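You operate a simulated robot arm through the tools that you are given. There is no shell and no other tool. Be economical: measure what you need, move in short steps, check, and stop when the job is done.

You are at the controls of a simulated robot arm. One attempt, no reset.

## Task
Put the three loose narrow cards back in the grey card rack.
Fine: each in the empty slot beside cards of its own colour, fully down.

It is judged by the outcome, as a careful person would: the job done as asked, and still so three seconds after it is handed in. It fails if anything else is knocked over, pushed out of place, dropped, spilled or broken.

## Robot
A 6-joint arm with a two-finger parallel gripper, fixed in place. Base frame: the origin is at the foot of the arm, x ahead of it, y to its left, z up; the work surface is at about z = 95. Lengths are in cm, angles in degrees, forces in N, time in s.
With the tool pointing down near the work surface it reaches from about 34 to 82 cm from the base axis. Its first joint turns from -166.0 to 166.0 degrees. Payload 3.91 kg.
The TCP is the grasp point between the finger pads, 3 cm short of the fingertips. In the tool frame z runs along the fingers and y along their closing line. The gripper opens to 11 cm. The fingers are 2 cm wide and 1 cm thick; the gripper's body (4.8 by 11.2 cm) begins 5.5 cm behind the TCP.
Orientation is that of the tool frame in the base frame, as [roll, pitch, yaw] about the fixed x, y, z axes, in that order (R = Rz(yaw) Ry(pitch) Rx(roll)). With the fingers straight down and closing along the base's y, the tool's x points along the base's -x, its y along +y and its z along -z.

## Interface
- The arm moves only by the tool move_arm. Its argument "motion" is a list of rows, each an object (a shift or turn left out is 0, a gripper value left out holds the last) with "offset": the shift along the base's x, y, z in cm, a list of three; "rotation": the turn, a rotation vector about the base's x, y, z in degrees, a list of three; "hand": the gripper command, from -1 (fully open) to 1 (shut), values between in proportion. In form: [{"offset": [x, y, z], "rotation": [wx, wy, wz], "hand": hand}, ...]. A call has 1 to 20 rows; each row shifts and turns the commanded pose from where the row before left it. Rows are played at 5 a second. More than 5 cm and 8.6 degrees between two rows, or a gripper value outside its range, and nothing of the call is played. Where a pose cannot be reached the arm comes as near as it can. A force on the tool above 40 N (or 10 N above the force at the start of the call, whichever is more), or a blocked arm, ends the call early, and 0.2 s more pass. The fingers move at their own pace (about 4.5 cm/s each) and stop on an object; they squeeze with about 40 N. The grip force told is the motor's: it shows also when the fingers shut on nothing. Time passes only in rows, and 0.2 s behind the last, so rows that do not move let the fingers close. The reply holds the time, the measured pose of the TCP, the force on the tool along the base axes, the opening and the grip force, in the units named above and with some noise, and new pictures: "pictures" is both (left out), scene, wrist or none.
- Cameras (640 x 400 px; columns grow to the right, rows downward): "scene" is fixed at [4.86, -50.05, 154.8]; the picture's right is [0.21, -0.98, 0.00], its down [-0.81, -0.17, -0.56] and it looks along [0.55, 0.12, -0.83] (base axes); focal length 354 px, centre (320, 200). "wrist" rides on the gripper at [7.7, 0.7, -11.4] in the tool frame; the picture's right is [-0.09, 1.00, 0.00], its down [-0.80, -0.07, -0.59] and it looks along [-0.59, -0.05, 0.80] (tool axes); focal length 270 px, centre (320, 200). There is no depth. A picture from a camera that has moved, and an enlarged one, comes with that camera's place and axes in the base frame and with its lens.
- slide_trunk(by): slides the trunk up (or, below 0, down) by that many cm; the arm rides with it, the base frame stays. It gives what a move gives, with no picture.
- inspect(camera, box): a new picture of the part [left, top, right, bottom] of that camera's present view, enlarged. It takes no simulated time.
- close_job(): hands the job in; it is judged then, once.

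Go step by step. Nothing tells you positions but the pictures and the camera data: compare them with the known pose of the tool, close in by small moves and look again before you grip or let go. The budget is 120 turns and 170 pictures, counting those below and the enlarged ones. Unless the task says otherwise, let go and move clear before handing in, and close with one line.

The tools are called after "Request:" as name(argument=value, ...) on one line, values as JSON. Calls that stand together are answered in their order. move_arm: Moves the arm, as the interface text tells. Its arguments: {"type":"object","properties":{"motion":{"type":"array","items":{"type":"object","properties":{"offset":{"type":"array","items":{"type":"number"}},"rotation":{"type":"array","items":{"type":"number"}},"hand":{"type":"number"}}}},"pictures":{"type":"string","enum":["both","scene","wrist","none"]}},"required":["motion"]} The other tools are called the same way: slide_trunk (by) slides the trunk up or down; inspect (camera, box) takes an enlarged picture of a part of a camera's view; close_job () hands the job in.

At the start:

```text
t: 0.0
tool_pos: [37.23, -40.1, 121.53]
tcp_rot: [179.9, -0.1, 180.0]
contact_force: [0.6, -0.1, 0.9]
gripper_width: 11.01
gripper_force: 0.0
trunk travel left (down, up): [-55.0, 6.0]
```

scene: 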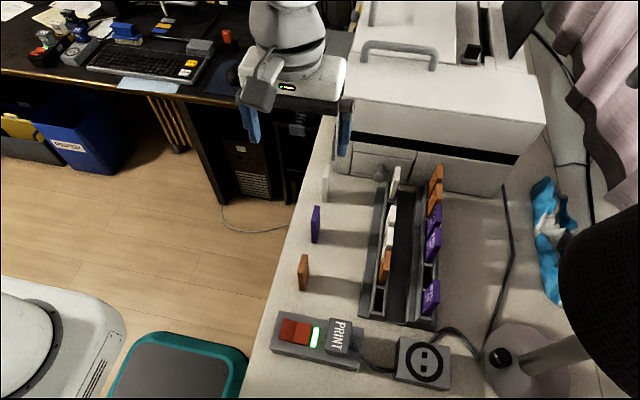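
wrist: 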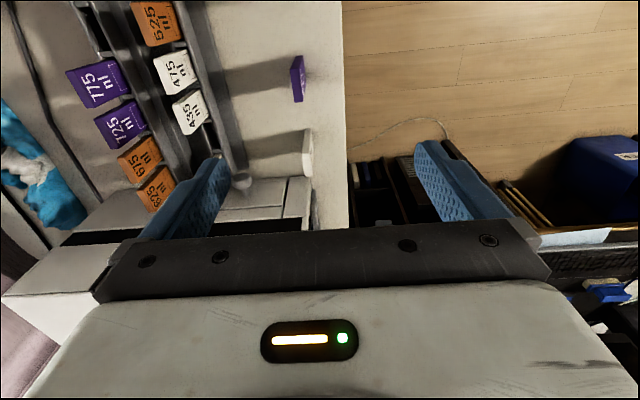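

I see a rack with two rows of cards and three loose cards (white, purple, orange) standing at its left. I'll look closer first.

Request:
inspect(camera="scene", box=[280, 150, 460, 262])

Request:
inspect(camera="scene", box=[280, 240, 460, 352])

Request:
inspect(camera="wrist", box=[50, 0, 350, 188])

```text
3.56 times, centred on (370, 206) of scene
camera zoom: at [4.86, -50.05, 154.8], right [0.21, -0.98, 0.0], down [-0.81, -0.17, -0.56], along [0.55, 0.12, -0.83], focal length 1258 px, centre (142, 179)
```

zoom: 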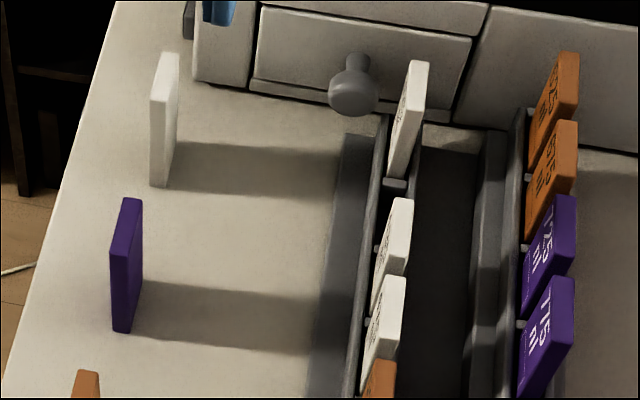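

```text
3.56 times, centred on (370, 296) of scene
camera zoom: at [4.86, -50.05, 154.8], right [0.21, -0.98, 0.0], down [-0.81, -0.17, -0.56], along [0.55, 0.12, -0.83], focal length 1258 px, centre (142, -141)
```

zoom: 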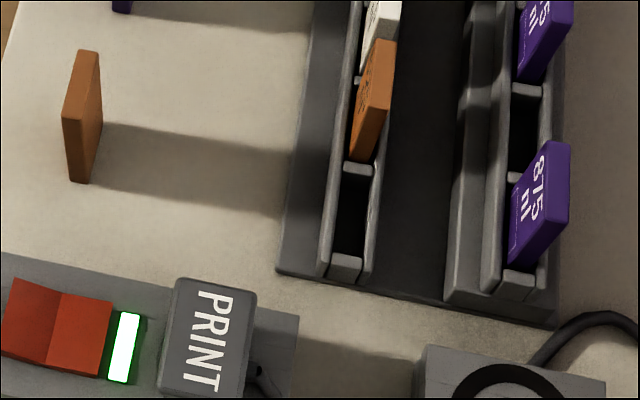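

```text
2.13 times, centred on (200, 94) of wrist
camera zoom: at [29.6, -39.36, 133.15], right [0.09, 1.0, 0.0], down [0.8, -0.07, 0.59], along [0.59, -0.05, -0.8], focal length 575 px, centre (575, 426)
```

zoom: 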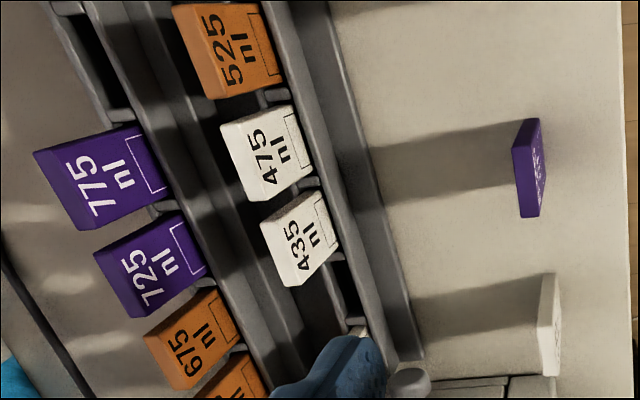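

Loose cards stand with broad faces along y near x≈25–45, y≈-42; the rack is axis-aligned, x 23–50, y -65 to -52. Empty slots: white row between whites, near end beside orange 525, and right row between 775 and 875. I'll move for a better wrist view of the rack.

Request:
move_arm(motion=[{"offset": [-3, -3, 2]}, {"offset": [-3, -3, 2]}, {"offset": [-3, -3, 1]}, {"offset": [-3, -3, 0]}, {"offset": [0, 0, 0]}], pictures="both")

```text
t: 1.2
tool_pos: [25.04, -51.96, 126.62]
tcp_rot: [180.0, 0.0, 179.9]
contact_force: [-0.2, -0.5, 0.2]
gripper_width: 11.02
gripper_force: 0.1
trunk travel left (down, up): [-55.0, 6.0]
camera wrist: at [17.46, -51.28, 138.17], right [0.09, 1.0, 0.0], down [0.8, -0.07, 0.59], along [0.59, -0.05, -0.8], focal length 270 px, centre (320, 200)
```

scene: 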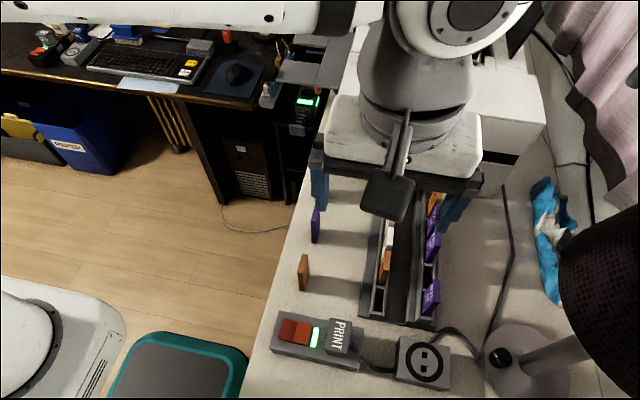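
wrist: 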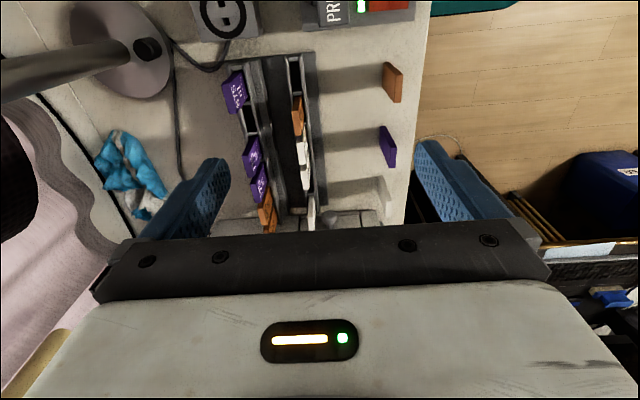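

The rack is now fully visible in the wrist view; I'll enlarge to measure slots and cards.

Request:
inspect(camera="wrist", box=[215, 40, 335, 115])

Request:
inspect(camera="wrist", box=[235, 110, 395, 235])

Request:
inspect(camera="wrist", box=[300, 50, 430, 220])

```text
5.33 times, centred on (275, 78) of wrist
camera zoom: at [17.46, -51.28, 138.17], right [0.09, 1.0, 0.0], down [0.8, -0.07, 0.59], along [0.59, -0.05, -0.8], focal length 1442 px, centre (560, 853)
```

zoom: 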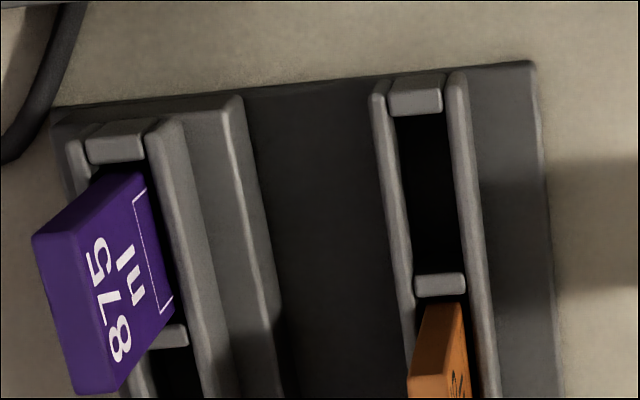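

```text
3.20 times, centred on (315, 172) of wrist
camera zoom: at [17.46, -51.28, 138.17], right [0.09, 1.0, 0.0], down [0.8, -0.07, 0.59], along [0.59, -0.05, -0.8], focal length 865 px, centre (336, 288)
```

zoom: 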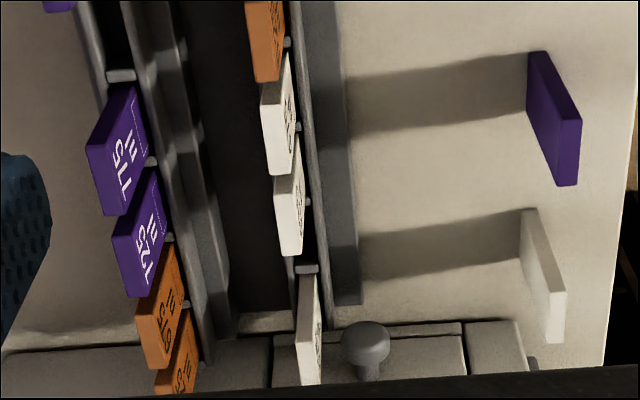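

```text
2.35 times, centred on (365, 135) of wrist
camera zoom: at [17.46, -51.28, 138.17], right [0.09, 1.0, 0.0], down [0.8, -0.07, 0.59], along [0.59, -0.05, -0.8], focal length 636 px, centre (214, 353)
```

zoom: 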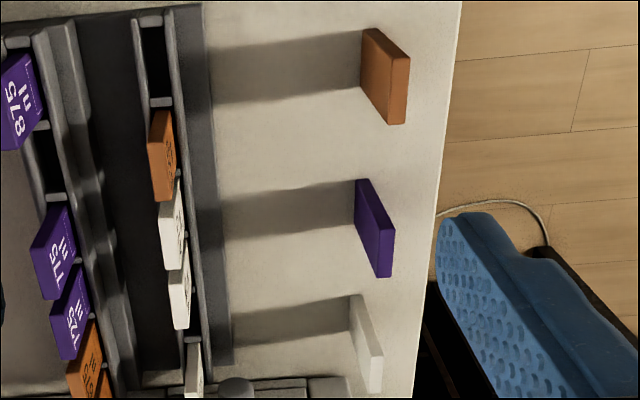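

Triangulating: cards are about 3.4 × 0.95 × 7.8 cm; left-row slots at y≈-55.5 with pitch ≈4.6 (near empty slot at x≈25.8), and right row at y≈-62.7, rim z≈99. Now I go over the loose orange card (≈26.9, -42.4, top ≈102.8).

Request:
move_arm(motion=[{"offset": [0.4, 2.5, -3.5], "hand": 0.09}, {"offset": [0.5, 2.5, -3.5]}, {"offset": [0.5, 2.5, -3.5]}, {"offset": [0.46, 2.06, -3.5]}, {"offset": [0, 0, -3]}, {"offset": [0, 0, 0]}])

```text
t: 2.6
tool_pos: [26.84, -42.51, 109.64]
tcp_rot: [-180.0, 0.0, 179.9]
contact_force: [-1.1, 0.2, 0.4]
gripper_width: 5.03
gripper_force: 0.0
trunk travel left (down, up): [-55.0, 6.0]
camera wrist: at [19.33, -41.64, 121.31], right [0.09, 1.0, 0.0], down [0.8, -0.07, 0.59], along [0.59, -0.05, -0.8], focal length 270 px, centre (320, 200)
```

scene: 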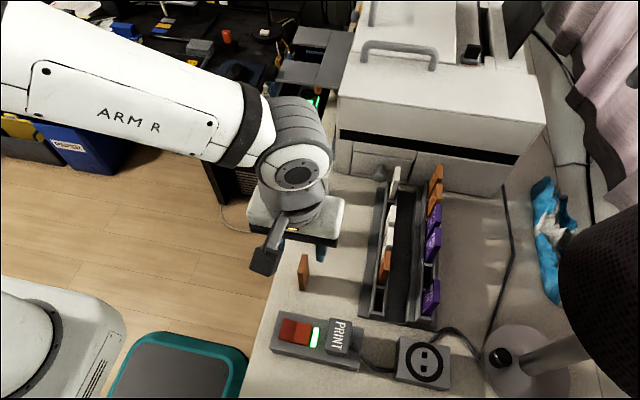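
wrist: 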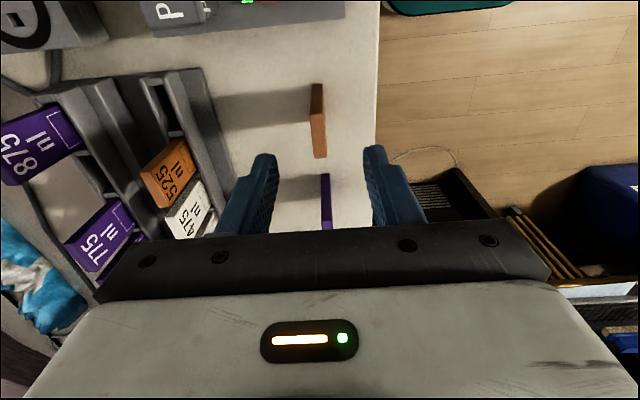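

The orange card is near the centre line between the fingers; I'll zoom to fix its exact place.

Request:
inspect(camera="wrist", box=[240, 70, 400, 170])

Request:
inspect(camera="scene", box=[240, 200, 400, 300])

```text
4.00 times, centred on (320, 120) of wrist
camera zoom: at [19.33, -41.64, 121.31], right [0.09, 1.0, 0.0], down [0.8, -0.07, 0.59], along [0.59, -0.05, -0.8], focal length 1081 px, centre (320, 520)
```

zoom: 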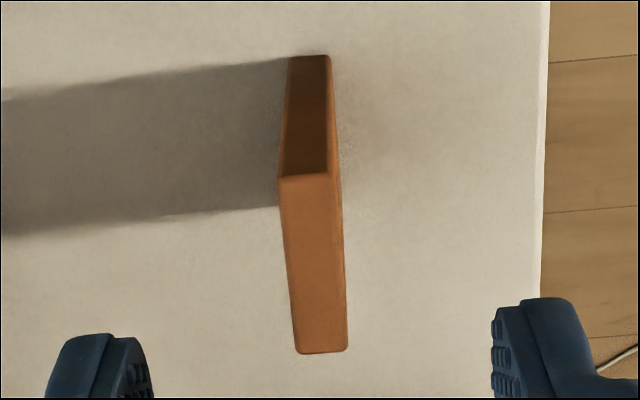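

```text
4.00 times, centred on (320, 250) of scene
camera zoom: at [4.86, -50.05, 154.8], right [0.21, -0.98, 0.0], down [-0.81, -0.17, -0.56], along [0.55, 0.12, -0.83], focal length 1415 px, centre (320, 0)
```

zoom: 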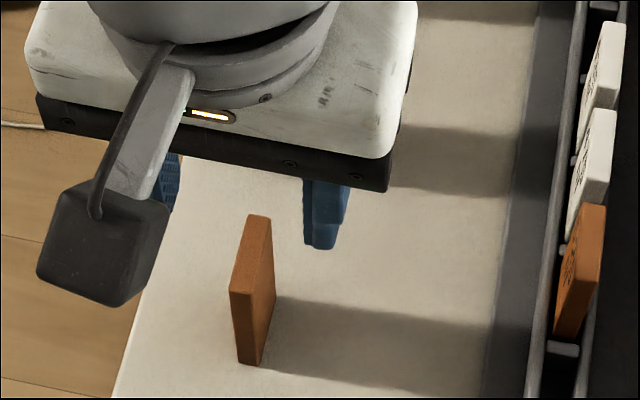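

Card centre computed at (27.1, -42.42), top z≈103.0. I'll lower around it and close.

Request:
move_arm(motion=[{"offset": [0.25, 0.05, -3]}, {"offset": [0, 0, -3]}, {"offset": [0, 0, -2]}, {"offset": [0, 0, 0]}])

```text
t: 3.6
tool_pos: [27.31, -42.69, 101.67]
tcp_rot: [179.9, 0.0, -180.0]
contact_force: [0.1, -0.1, -0.6]
gripper_width: 5.02
gripper_force: 0.1
trunk travel left (down, up): [-55.0, 6.0]
camera wrist: at [19.71, -41.79, 113.21], right [0.09, 1.0, 0.0], down [0.8, -0.07, 0.59], along [0.59, -0.05, -0.8], focal length 270 px, centre (320, 200)
```

scene: 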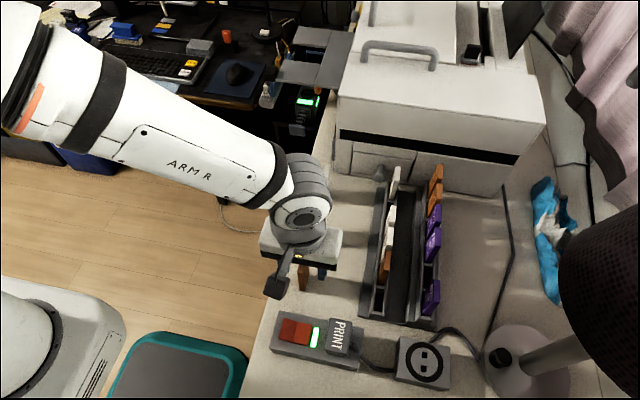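
wrist: 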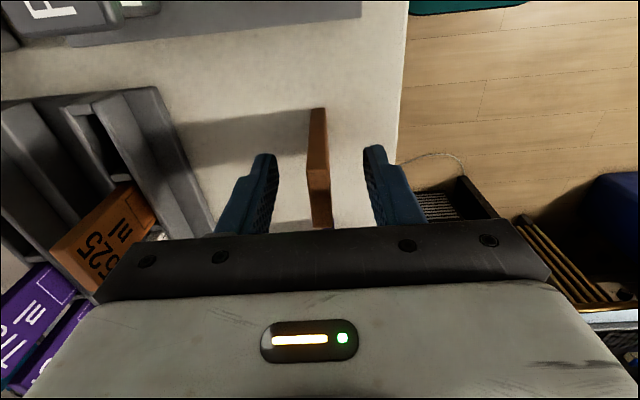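

The card sits centred between the fingers; closing.

Request:
move_arm(motion=[{"hand": 0.6}, {"hand": 0.75}, {"hand": 1}, {"hand": 1}, {"hand": 1}], pictures="wrist")

```text
t: 4.8
tool_pos: [27.24, -42.48, 101.54]
tcp_rot: [180.0, 0.0, 179.9]
contact_force: [-0.1, 1.1, -0.3]
gripper_width: 0.9
gripper_force: 40.1
trunk travel left (down, up): [-55.0, 6.0]
camera wrist: at [19.72, -41.79, 113.23], right [0.09, 1.0, 0.0], down [0.8, -0.07, 0.59], along [0.59, -0.05, -0.8], focal length 270 px, centre (320, 200)
```

wrist: 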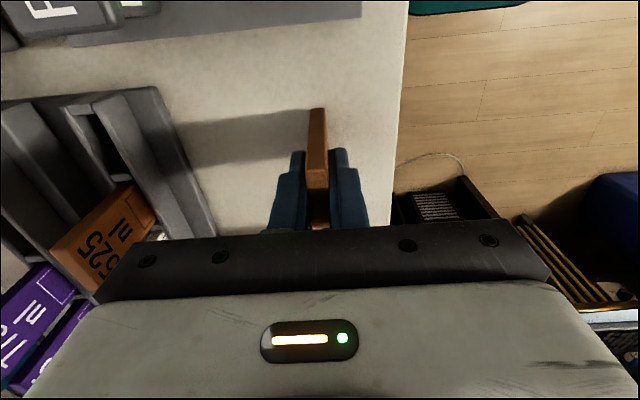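

Gripped (0.9 cm thick). Lifting and carrying it to above the near empty slot at (25.75, -55.5).

Request:
move_arm(motion=[{"offset": [0, 0, 3]}, {"offset": [0, 0, 3]}, {"offset": [-0.4, -3, 1]}, {"offset": [-0.4, -3.5, 0]}, {"offset": [-0.4, -3.5, 0]}, {"offset": [-0.25, -3, 0]}, {"offset": [0, 0, 0]}])

Request:
inspect(camera="wrist", box=[220, 20, 420, 220])

Request:
inspect(camera="scene", box=[320, 230, 460, 330])

```text
t: 6.4
tool_pos: [26.01, -55.49, 108.73]
tcp_rot: [-180.0, -0.1, 180.0]
contact_force: [-0.2, 0.0, 0.0]
gripper_width: 0.86
gripper_force: 40.0
trunk travel left (down, up): [-55.0, 6.0]
camera wrist: at [18.38, -54.82, 120.33], right [0.09, 1.0, 0.0], down [0.8, -0.07, 0.59], along [0.59, -0.05, -0.8], focal length 270 px, centre (320, 200)
```

scene: 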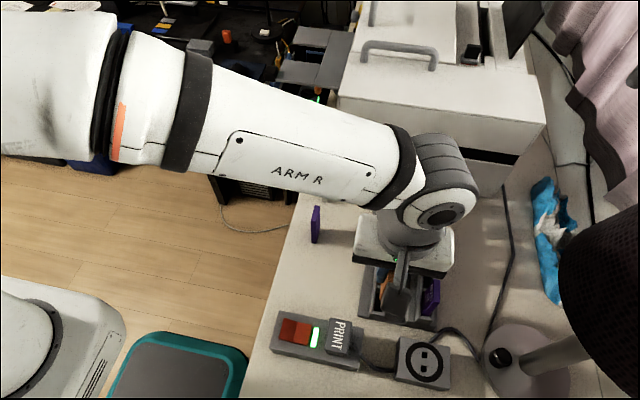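
wrist: 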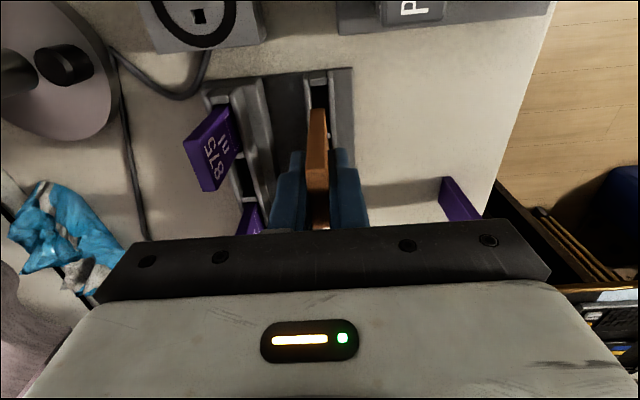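

```text
2.00 times, centred on (320, 120) of wrist
camera zoom: at [18.38, -54.82, 120.33], right [0.09, 1.0, 0.0], down [0.8, -0.07, 0.59], along [0.59, -0.05, -0.8], focal length 541 px, centre (320, 360)
```

zoom: 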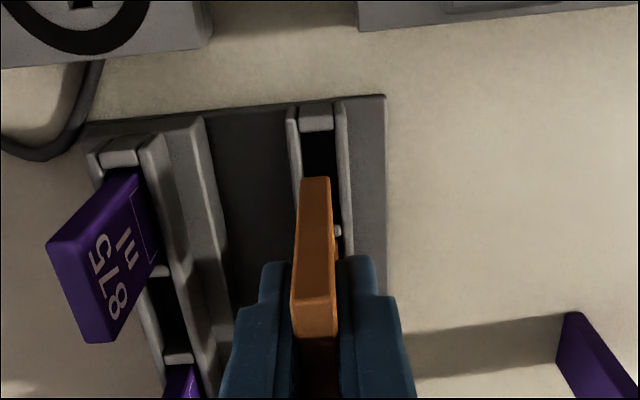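

```text
4.00 times, centred on (390, 280) of scene
camera zoom: at [4.86, -50.05, 154.8], right [0.21, -0.98, 0.0], down [-0.81, -0.17, -0.56], along [0.55, 0.12, -0.83], focal length 1415 px, centre (40, -120)
```

zoom: 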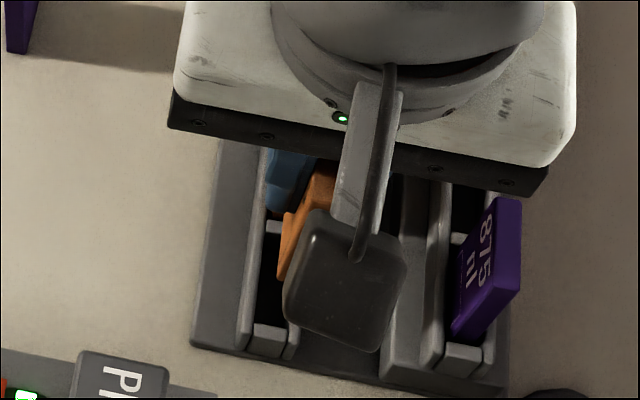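

I'll zoom in on the slot mouth for alignment.

Request:
inspect(camera="wrist", box=[270, 60, 370, 140])

```text
5.00 times, centred on (320, 100) of wrist
camera zoom: at [18.38, -54.82, 120.33], right [0.09, 1.0, 0.0], down [0.8, -0.07, 0.59], along [0.59, -0.05, -0.8], focal length 1351 px, centre (320, 700)
```

zoom: 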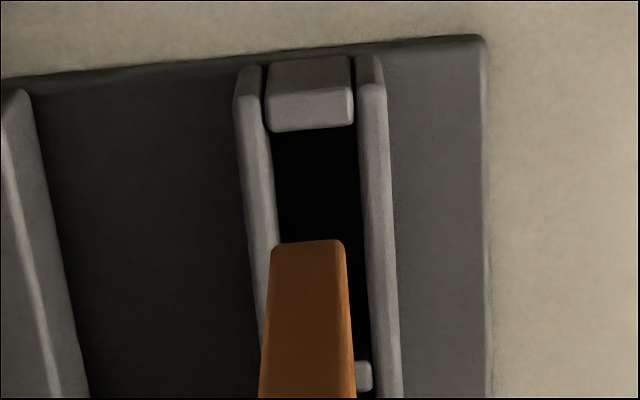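

Slot mouth spans x≈23.95–27.96, y centre≈-55.43; card centre ≈(25.75, -55.49). Nudging by (+0.2, +0.05) and lowering to just above the rim.

Request:
move_arm(motion=[{"offset": [0.2, 0.05, -1.5]}, {"offset": [0, 0, -1.5]}, {"offset": [0, 0, -1.4]}, {"offset": [0, 0, 0]}], pictures="none")

Request:
inspect(camera="wrist", box=[270, 60, 370, 140])

Request:
inspect(camera="scene", box=[350, 250, 430, 320])

```text
t: 7.4
tool_pos: [26.09, -55.49, 104.74]
tcp_rot: [-179.4, 0.2, -179.9]
contact_force: [1.6, 0.5, 35.2]
gripper_width: 0.87
gripper_force: 40.0
trunk travel left (down, up): [-55.0, 6.0]
```

```text
5.00 times, centred on (320, 100) of wrist
camera zoom: at [18.4, -54.6, 116.33], right [0.09, 1.0, -0.01], down [0.8, -0.07, 0.6], along [0.6, -0.06, -0.8], focal length 1351 px, centre (320, 700)
```

zoom: 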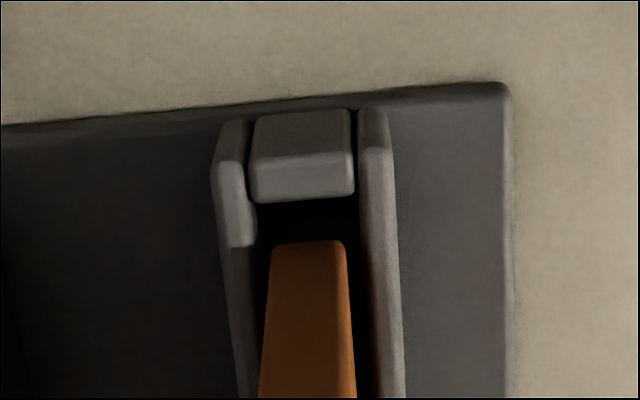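

```text
5.71 times, centred on (390, 285) of scene
camera zoom: at [4.86, -50.05, 154.8], right [0.21, -0.98, 0.0], down [-0.81, -0.17, -0.56], along [0.55, 0.12, -0.83], focal length 2022 px, centre (-80, -286)
```

zoom: 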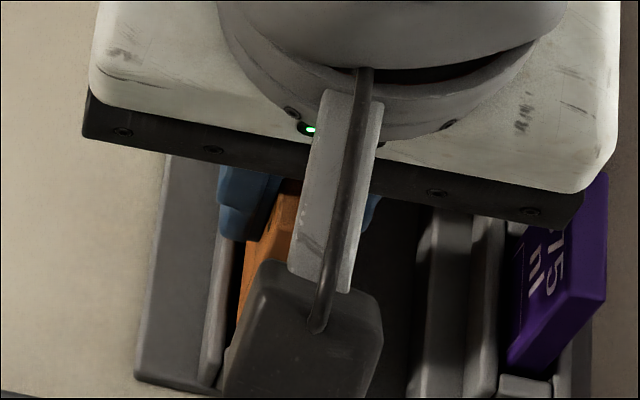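

The card touched the far divider (35 N up): the rim must be higher (≈98.2), so the true slot centre is x≈25.5. I'll lift a little and shift -0.42 in x.

Request:
move_arm(motion=[{"offset": [0, 0, 1.0]}, {"offset": [-0.42, 0, 0]}, {"offset": [0, 0, 0]}], pictures="none")

Request:
inspect(camera="wrist", box=[260, 60, 380, 220])

```text
t: 8.2
tool_pos: [25.64, -55.43, 105.19]
tcp_rot: [179.8, 0.0, -180.0]
contact_force: [-0.4, -0.4, -0.3]
gripper_width: 0.88
gripper_force: 39.8
trunk travel left (down, up): [-55.0, 6.0]
```

```text
2.50 times, centred on (320, 140) of wrist
camera zoom: at [17.99, -54.73, 116.78], right [0.09, 1.0, 0.0], down [0.8, -0.07, 0.59], along [0.59, -0.05, -0.8], focal length 676 px, centre (320, 350)
```

zoom: 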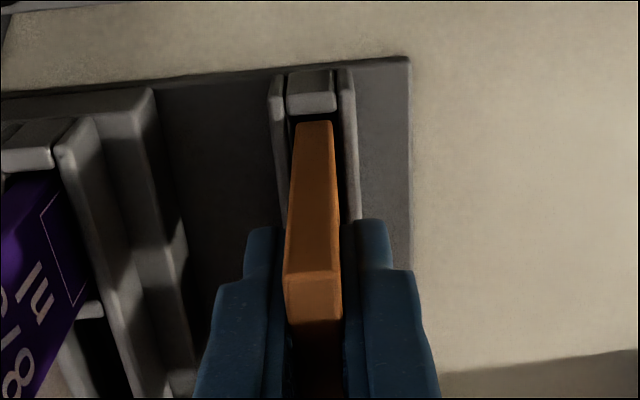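

The card is unslipped and the near edge clears the near divider. Lowering gently.

Request:
move_arm(motion=[{"offset": [0, 0, -0.7]}, {"offset": [0, 0, -0.6]}, {"offset": [0, 0, -0.5]}, {"offset": [0, 0, 0]}], pictures="none")

Request:
inspect(camera="wrist", box=[260, 60, 380, 220])

```text
t: 9.2
tool_pos: [25.55, -55.32, 103.46]
tcp_rot: [180.0, 0.0, -180.0]
contact_force: [-0.6, 0.5, -1.7]
gripper_width: 0.88
gripper_force: 40.1
trunk travel left (down, up): [-55.0, 6.0]
```

```text
2.50 times, centred on (320, 140) of wrist
camera zoom: at [18.07, -54.69, 114.97], right [0.09, 1.0, 0.0], down [0.8, -0.07, 0.59], along [0.59, -0.05, -0.8], focal length 676 px, centre (320, 350)
```

zoom: 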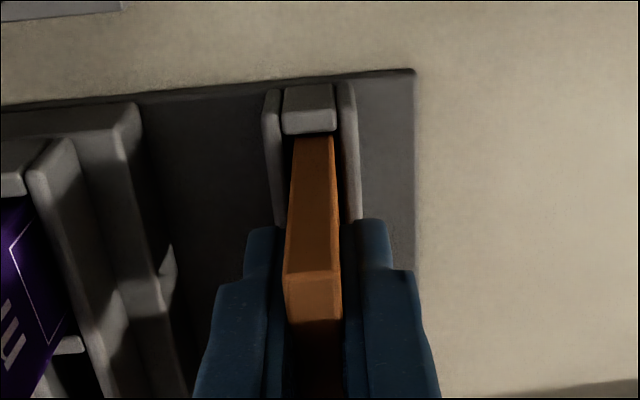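

It is now inside the slot with no contact. Continuing down till it seats.

Request:
move_arm(motion=[{"offset": [0, 0, -0.4]}, {"offset": [0, 0, -0.4]}, {"offset": [0, 0, -0.3]}, {"offset": [0, 0, -0.3]}, {"offset": [0, 0, -0.3]}, {"offset": [0, 0, 0]}], pictures="wrist")

Request:
inspect(camera="scene", box=[350, 220, 450, 320])

```text
t: 10.4
tool_pos: [25.64, -55.61, 102.39]
tcp_rot: [-179.4, 0.2, -180.0]
contact_force: [-2.5, 8.7, 16.3]
gripper_width: 0.89
gripper_force: 40.3
trunk travel left (down, up): [-55.0, 6.0]
stopped in row 6: the force on the tool passed its limit (the readings are from after the stop); the commanded pose is now the measured one
camera wrist: at [17.99, -54.6, 113.93], right [0.09, 1.0, -0.01], down [0.8, -0.06, 0.6], along [0.6, -0.06, -0.8], focal length 270 px, centre (320, 200)
```

wrist: 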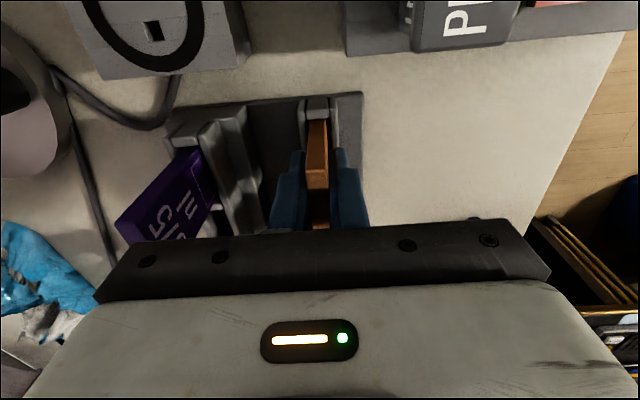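

```text
4.00 times, centred on (400, 270) of scene
camera zoom: at [4.86, -50.05, 154.8], right [0.21, -0.98, 0.0], down [-0.81, -0.17, -0.56], along [0.55, 0.12, -0.83], focal length 1415 px, centre (0, -80)
```

zoom: 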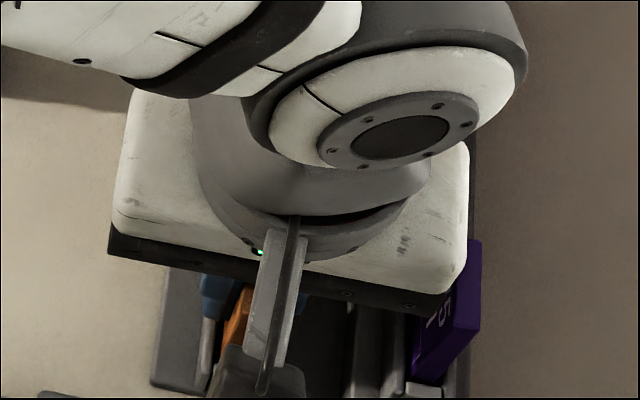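

Contact at a card-bottom height ≈95.8, likely the slot floor. I'll release slightly, rise and compare its top with its neighbour.

Request:
move_arm(motion=[{"hand": 0.55}, {"hand": 0.55}, {"offset": [0, 0, 1.5]}, {"offset": [0, 0, 3.5]}, {"offset": [0, 0, 4]}, {"offset": [0, 3, 4]}, {"offset": [-2, 4, 3]}, {"offset": [0, 3, 0]}])

Request:
inspect(camera="scene", box=[350, 220, 450, 330])

Request:
inspect(camera="wrist", box=[160, 40, 330, 230])

```text
refused: row 7 steps farther than a row can; nothing moved
```

```text
3.64 times, centred on (400, 275) of scene
camera zoom: at [4.86, -50.05, 154.8], right [0.21, -0.98, 0.0], down [-0.81, -0.17, -0.56], along [0.55, 0.12, -0.83], focal length 1286 px, centre (29, -73)
```

zoom: 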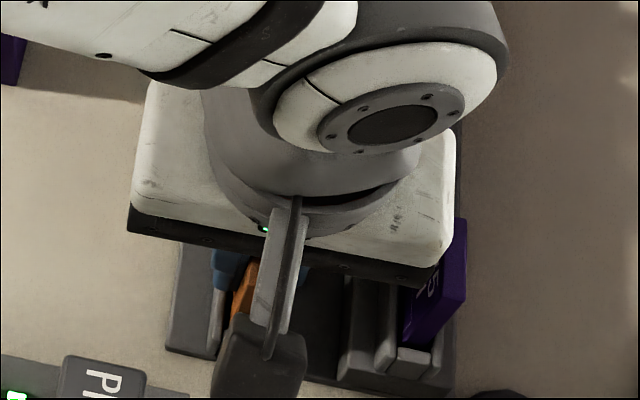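

```text
2.11 times, centred on (245, 135) of wrist
camera zoom: at [17.99, -54.6, 113.93], right [0.09, 1.0, -0.01], down [0.8, -0.06, 0.6], along [0.6, -0.06, -0.8], focal length 569 px, centre (478, 337)
```

zoom: 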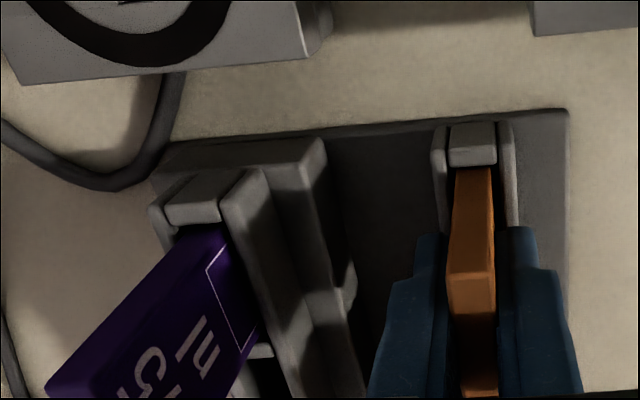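

A step was too long; I'll redo the release and go directly over toward the purple card (~36.6, -42.4).

Request:
move_arm(motion=[{"hand": 0.55}, {"hand": 0.55}, {"offset": [0, 0, 1.5]}, {"offset": [0, 0, 3.5]}, {"offset": [0, 0, 4]}, {"offset": [2.75, 3.28, 0], "hand": 0.2}, {"offset": [2.75, 3.28, 0]}, {"offset": [2.75, 3.28, 0]}, {"offset": [2.75, 3.28, -1.5]}, {"offset": [0, 0, 0]}])

Request:
inspect(camera="scene", box=[350, 220, 450, 330])

Request:
inspect(camera="wrist", box=[240, 70, 400, 170])

```text
t: 12.6
tool_pos: [36.81, -42.59, 109.7]
tcp_rot: [-179.4, 0.2, 179.8]
contact_force: [0.1, 0.2, 0.9]
gripper_width: 4.39
gripper_force: 0.2
trunk travel left (down, up): [-55.0, 6.0]
camera wrist: at [29.1, -41.77, 121.25], right [0.09, 1.0, -0.01], down [0.8, -0.07, 0.6], along [0.59, -0.06, -0.8], focal length 270 px, centre (320, 200)
```

scene: 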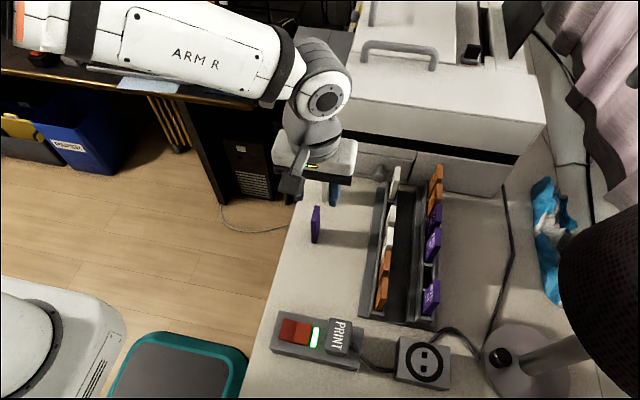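
wrist: 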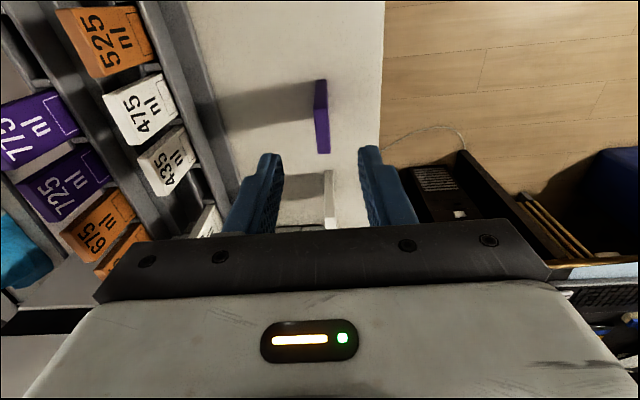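

```text
3.64 times, centred on (400, 275) of scene
camera zoom: at [4.86, -50.05, 154.8], right [0.21, -0.98, 0.0], down [-0.81, -0.17, -0.56], along [0.55, 0.12, -0.83], focal length 1286 px, centre (29, -73)
```

zoom: 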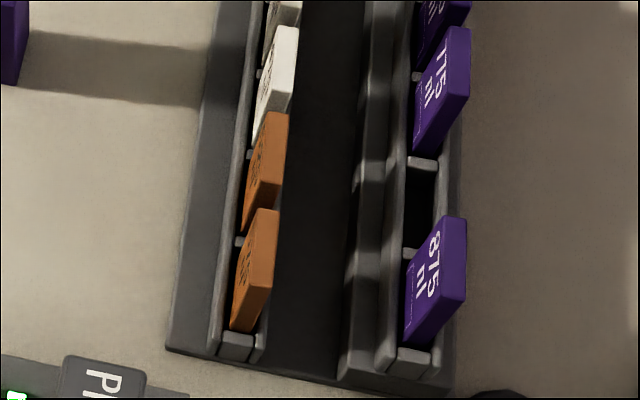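

```text
4.00 times, centred on (320, 120) of wrist
camera zoom: at [29.1, -41.77, 121.25], right [0.09, 1.0, -0.01], down [0.8, -0.07, 0.6], along [0.59, -0.06, -0.8], focal length 1081 px, centre (320, 520)
```

zoom: 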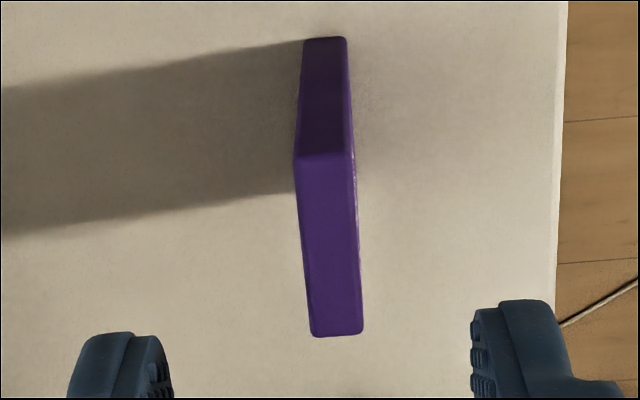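

The orange card is seated, level with its neighbour. Purple centre computed at (36.6, -42.43); I'll undo the small residual tilt, lower and grip.

Request:
move_arm(motion=[{"offset": [0, 0.06, -2.35], "rotation": [0.6, 0.2, 0]}, {"offset": [0, 0, -3]}, {"offset": [0, 0, -3]}, {"offset": [0, 0, 0]}, {"hand": 0.6}, {"hand": 0.75}, {"hand": 1}, {"hand": 1}, {"hand": 1}])

```text
t: 14.6
tool_pos: [36.78, -42.41, 101.26]
tcp_rot: [-180.0, 0.0, 180.0]
contact_force: [-0.7, -1.0, -0.8]
gripper_width: 0.9
gripper_force: 40.1
trunk travel left (down, up): [-55.0, 6.0]
camera wrist: at [29.19, -41.75, 112.88], right [0.09, 1.0, 0.0], down [0.8, -0.07, 0.59], along [0.59, -0.05, -0.8], focal length 270 px, centre (320, 200)
```

scene: 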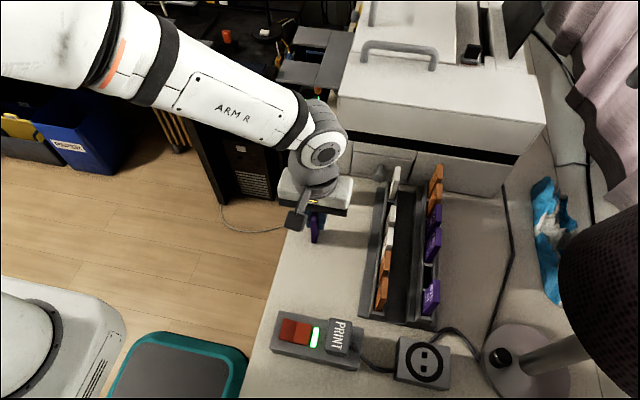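
wrist: 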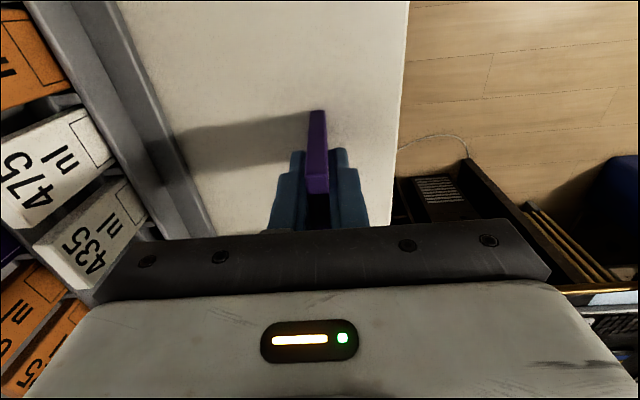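

Purple gripped. Lifting high over the rack and moving to above the right row's empty slot (≈29.8, -62.4).

Request:
move_arm(motion=[{"offset": [0, 0, 4]}, {"offset": [0, 0, 4.5]}, {"offset": [0, 0, 4.5]}, {"offset": [-1.4, -4, 0]}, {"offset": [-1.4, -4, 0]}, {"offset": [-1.4, -4, 0]}, {"offset": [-1.4, -4, 0]}, {"offset": [-1.2, -4, 0]}, {"offset": [0, 0, 0]}])

Request:
inspect(camera="wrist", box=[270, 60, 370, 140])

Request:
inspect(camera="wrist", box=[220, 20, 420, 230])

```text
t: 16.6
tool_pos: [29.94, -62.57, 114.27]
tcp_rot: [180.0, 0.1, 179.9]
contact_force: [-0.2, 0.8, 0.1]
gripper_width: 0.85
gripper_force: 40.2
trunk travel left (down, up): [-55.0, 6.0]
camera wrist: at [22.34, -61.94, 125.87], right [0.09, 1.0, 0.0], down [0.8, -0.07, 0.59], along [0.59, -0.05, -0.8], focal length 270 px, centre (320, 200)
```

scene: 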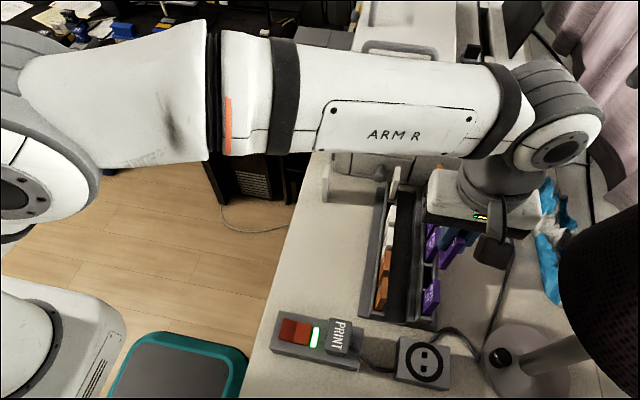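
wrist: 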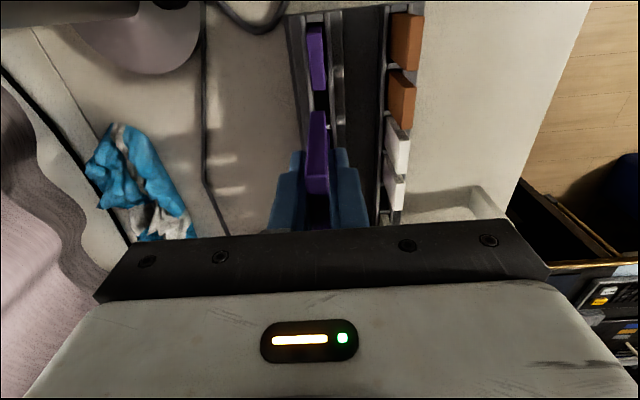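

```text
5.00 times, centred on (320, 100) of wrist
camera zoom: at [22.34, -61.94, 125.87], right [0.09, 1.0, 0.0], down [0.8, -0.07, 0.59], along [0.59, -0.05, -0.8], focal length 1351 px, centre (320, 700)
```

zoom: 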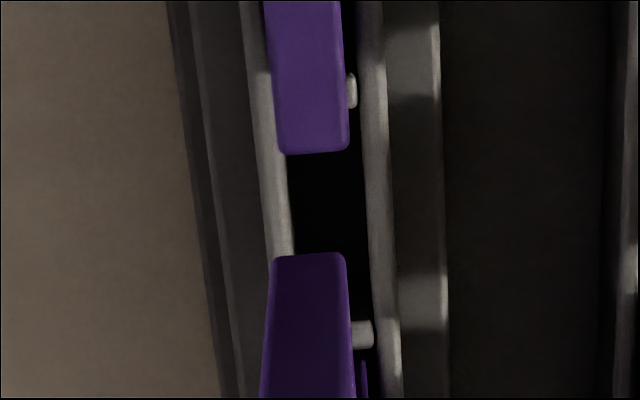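

```text
1.90 times, centred on (320, 125) of wrist
camera zoom: at [22.34, -61.94, 125.87], right [0.09, 1.0, 0.0], down [0.8, -0.07, 0.59], along [0.59, -0.05, -0.8], focal length 515 px, centre (320, 343)
```

zoom: 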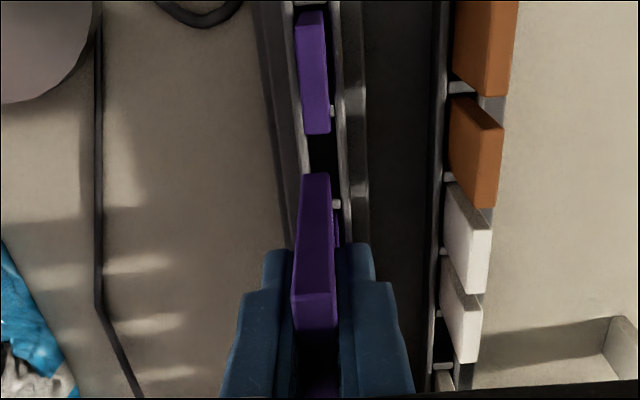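

Slot mouth estimated at centre (29.98, -62.44), the card at (29.95, -62.6). Shifting by (+0.05, +0.15) and lowering partway, then looking.

Request:
move_arm(motion=[{"offset": [0.05, 0.15, 0]}, {"offset": [0, 0, -1.5]}, {"offset": [0, 0, -1.5]}, {"offset": [0, 0, -1.5]}, {"offset": [0, 0, 0]}], pictures="none")

Request:
inspect(camera="wrist", box=[270, 60, 370, 140])

Request:
inspect(camera="scene", box=[370, 220, 470, 310])

```text
t: 17.8
tool_pos: [30.06, -62.43, 109.6]
tcp_rot: [-180.0, -0.1, 180.0]
contact_force: [0.0, 0.7, 0.1]
gripper_width: 0.91
gripper_force: 39.8
trunk travel left (down, up): [-55.0, 6.0]
```

```text
5.00 times, centred on (320, 100) of wrist
camera zoom: at [22.43, -61.67, 121.25], right [0.09, 1.0, 0.0], down [0.8, -0.07, 0.59], along [0.59, -0.05, -0.8], focal length 1351 px, centre (320, 700)
```

zoom: 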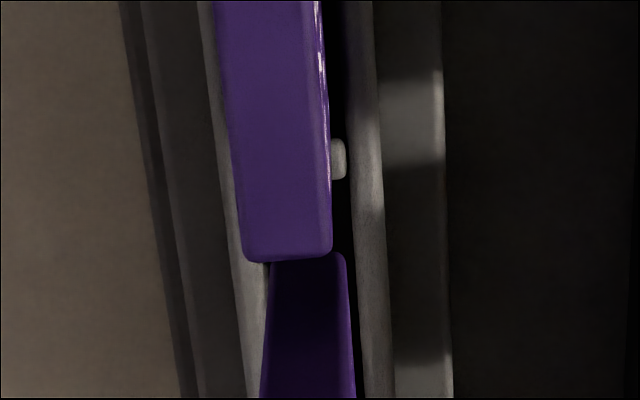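

```text
4.44 times, centred on (420, 265) of scene
camera zoom: at [4.86, -50.05, 154.8], right [0.21, -0.98, 0.0], down [-0.81, -0.17, -0.56], along [0.55, 0.12, -0.83], focal length 1572 px, centre (-124, -89)
```

zoom: 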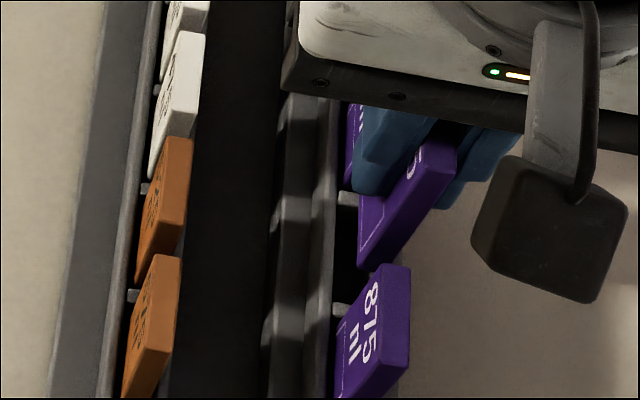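

Alignment in y is good; in x I estimate about -0.1 correction. Lowering into the slot in small steps.

Request:
move_arm(motion=[{"offset": [-0.1, 0, 0]}, {"offset": [0, 0, -0.8]}, {"offset": [0, 0, -0.7]}, {"offset": [0, 0, -0.5]}, {"offset": [0, 0, -0.4]}, {"offset": [0, 0, -0.3]}, {"offset": [0, 0, 0]}], pictures="none")

Request:
inspect(camera="scene", box=[370, 220, 470, 310])

```text
t: 19.4
tool_pos: [29.89, -62.33, 107.14]
tcp_rot: [180.0, 0.0, 179.9]
contact_force: [0.0, 0.0, -0.1]
gripper_width: 0.89
gripper_force: 40.8
trunk travel left (down, up): [-55.0, 6.0]
```

```text
4.44 times, centred on (420, 265) of scene
camera zoom: at [4.86, -50.05, 154.8], right [0.21, -0.98, 0.0], down [-0.81, -0.17, -0.56], along [0.55, 0.12, -0.83], focal length 1572 px, centre (-124, -89)
```

zoom: 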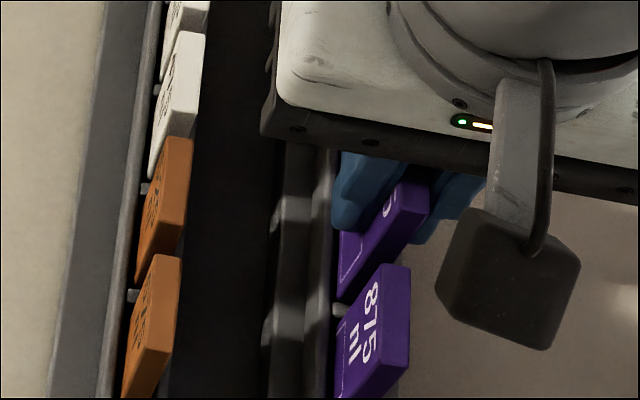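

No contact yet; the bottom is about at the rim. Continuing in small steps.

Request:
move_arm(motion=[{"offset": [0, 0, -0.3]}, {"offset": [0, 0, -0.3]}, {"offset": [0, 0, -0.3]}, {"offset": [0, 0, -0.3]}, {"offset": [0, 0, 0]}], pictures="none")

Request:
inspect(camera="scene", box=[370, 220, 470, 310])

```text
t: 20.3
tool_pos: [29.97, -62.4, 106.86]
tcp_rot: [-179.3, 0.4, 180.0]
contact_force: [-2.0, 6.9, 15.5]
gripper_width: 0.9
gripper_force: 40.2
trunk travel left (down, up): [-55.0, 6.0]
stopped in row 4: the force on the tool passed its limit (the readings are from after the stop); the commanded pose is now the measured one
```

```text
4.44 times, centred on (420, 265) of scene
camera zoom: at [4.86, -50.05, 154.8], right [0.21, -0.98, 0.0], down [-0.81, -0.17, -0.56], along [0.55, 0.12, -0.83], focal length 1572 px, centre (-124, -89)
```

zoom: 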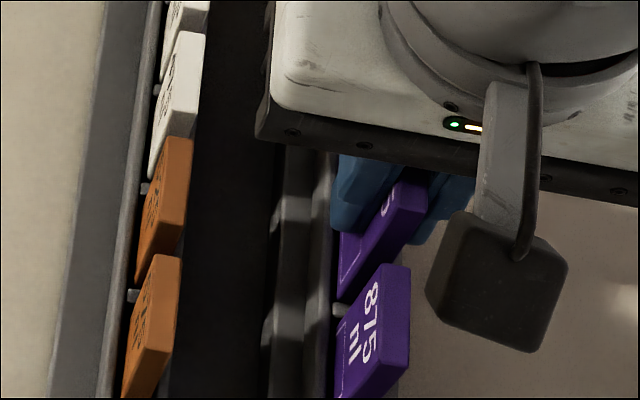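

It touches the rim at ≈100.45, so a small misalignment remains. I'll raise slightly, restore the tilt and look.

Request:
move_arm(motion=[{"offset": [0, 0, 0.8], "rotation": [0.7, 0.4, 0]}, {"offset": [0, 0, 0]}], pictures="none")

Request:
inspect(camera="wrist", box=[270, 60, 370, 140])

Request:
inspect(camera="scene", box=[400, 240, 450, 300])

```text
t: 20.9
tool_pos: [30.03, -62.46, 107.32]
tcp_rot: [179.7, -0.1, 180.0]
contact_force: [-0.9, 0.6, -0.1]
gripper_width: 0.91
gripper_force: 40.0
trunk travel left (down, up): [-55.0, 6.0]
```

```text
5.00 times, centred on (320, 100) of wrist
camera zoom: at [22.51, -61.85, 118.89], right [0.09, 1.0, 0.0], down [0.8, -0.07, 0.59], along [0.59, -0.05, -0.81], focal length 1351 px, centre (320, 700)
```

zoom: 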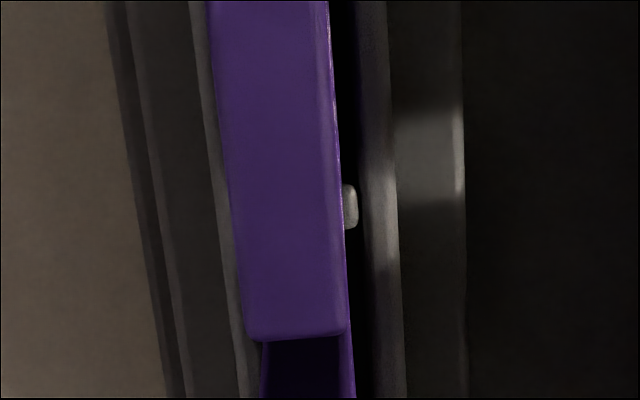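

```text
6.67 times, centred on (425, 270) of scene
camera zoom: at [4.86, -50.05, 154.8], right [0.21, -0.98, 0.0], down [-0.81, -0.17, -0.56], along [0.55, 0.12, -0.83], focal length 2358 px, centre (-380, -267)
```

zoom: 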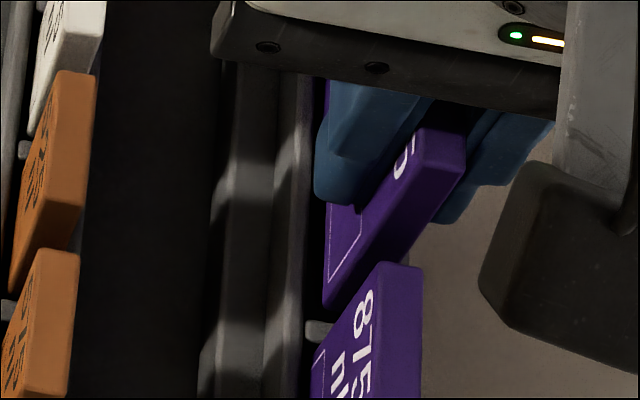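

The card now appears clear on both ends (near gap ≈0.2 cm) and centred in y. Lowering again.

Request:
move_arm(motion=[{"offset": [0, 0, -0.5]}, {"offset": [0, 0, -0.3]}, {"offset": [0, 0, -0.3]}, {"offset": [0, 0, -0.3]}, {"offset": [0, 0, -0.3]}, {"offset": [0, 0, 0]}], pictures="none")

Request:
inspect(camera="wrist", box=[270, 60, 370, 140])

```text
t: 22.3
tool_pos: [30.04, -62.54, 105.55]
tcp_rot: [179.8, -0.2, -180.0]
contact_force: [-1.2, -0.1, -0.9]
gripper_width: 0.88
gripper_force: 40.0
trunk travel left (down, up): [-55.0, 6.0]
```

```text
5.00 times, centred on (320, 100) of wrist
camera zoom: at [22.48, -61.78, 117.24], right [0.09, 1.0, 0.0], down [0.8, -0.07, 0.59], along [0.59, -0.05, -0.81], focal length 1351 px, centre (320, 700)
```

zoom: 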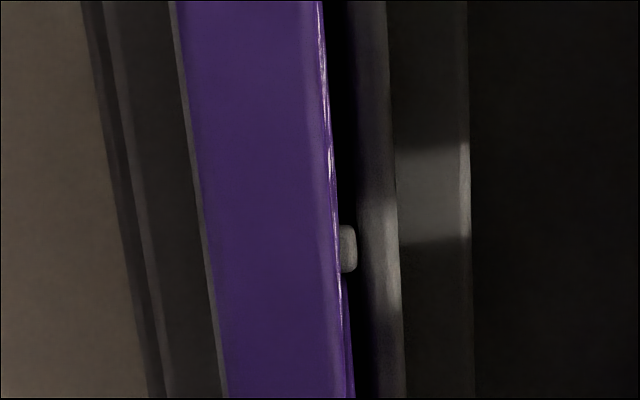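

In the slot without contact. Continuing down until it seats.

Request:
move_arm(motion=[{"offset": [0, 0, -0.3]}, {"offset": [0, 0, -0.3]}, {"offset": [0, 0, -0.3]}, {"offset": [0, 0, -0.3]}, {"offset": [0, 0, -0.3]}, {"offset": [0, 0, 0]}], pictures="wrist")

Request:
inspect(camera="scene", box=[370, 220, 470, 310])

```text
t: 23.7
tool_pos: [29.99, -62.48, 104.4]
tcp_rot: [-180.0, -0.1, -180.0]
contact_force: [2.2, -2.5, 21.0]
gripper_width: 0.88
gripper_force: 40.0
trunk travel left (down, up): [-55.0, 6.0]
camera wrist: at [22.42, -61.72, 116.05], right [0.09, 1.0, 0.0], down [0.8, -0.07, 0.59], along [0.59, -0.05, -0.8], focal length 270 px, centre (320, 200)
```

wrist: 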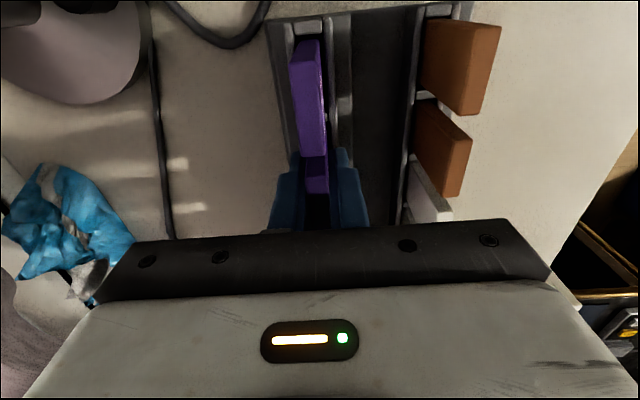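

```text
4.44 times, centred on (420, 265) of scene
camera zoom: at [4.86, -50.05, 154.8], right [0.21, -0.98, 0.0], down [-0.81, -0.17, -0.56], along [0.55, 0.12, -0.83], focal length 1572 px, centre (-124, -89)
```

zoom: 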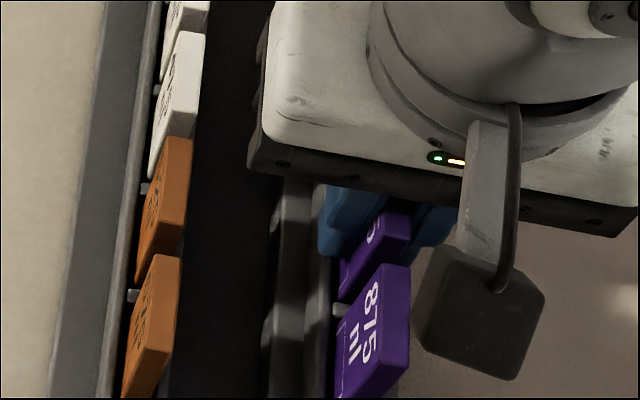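

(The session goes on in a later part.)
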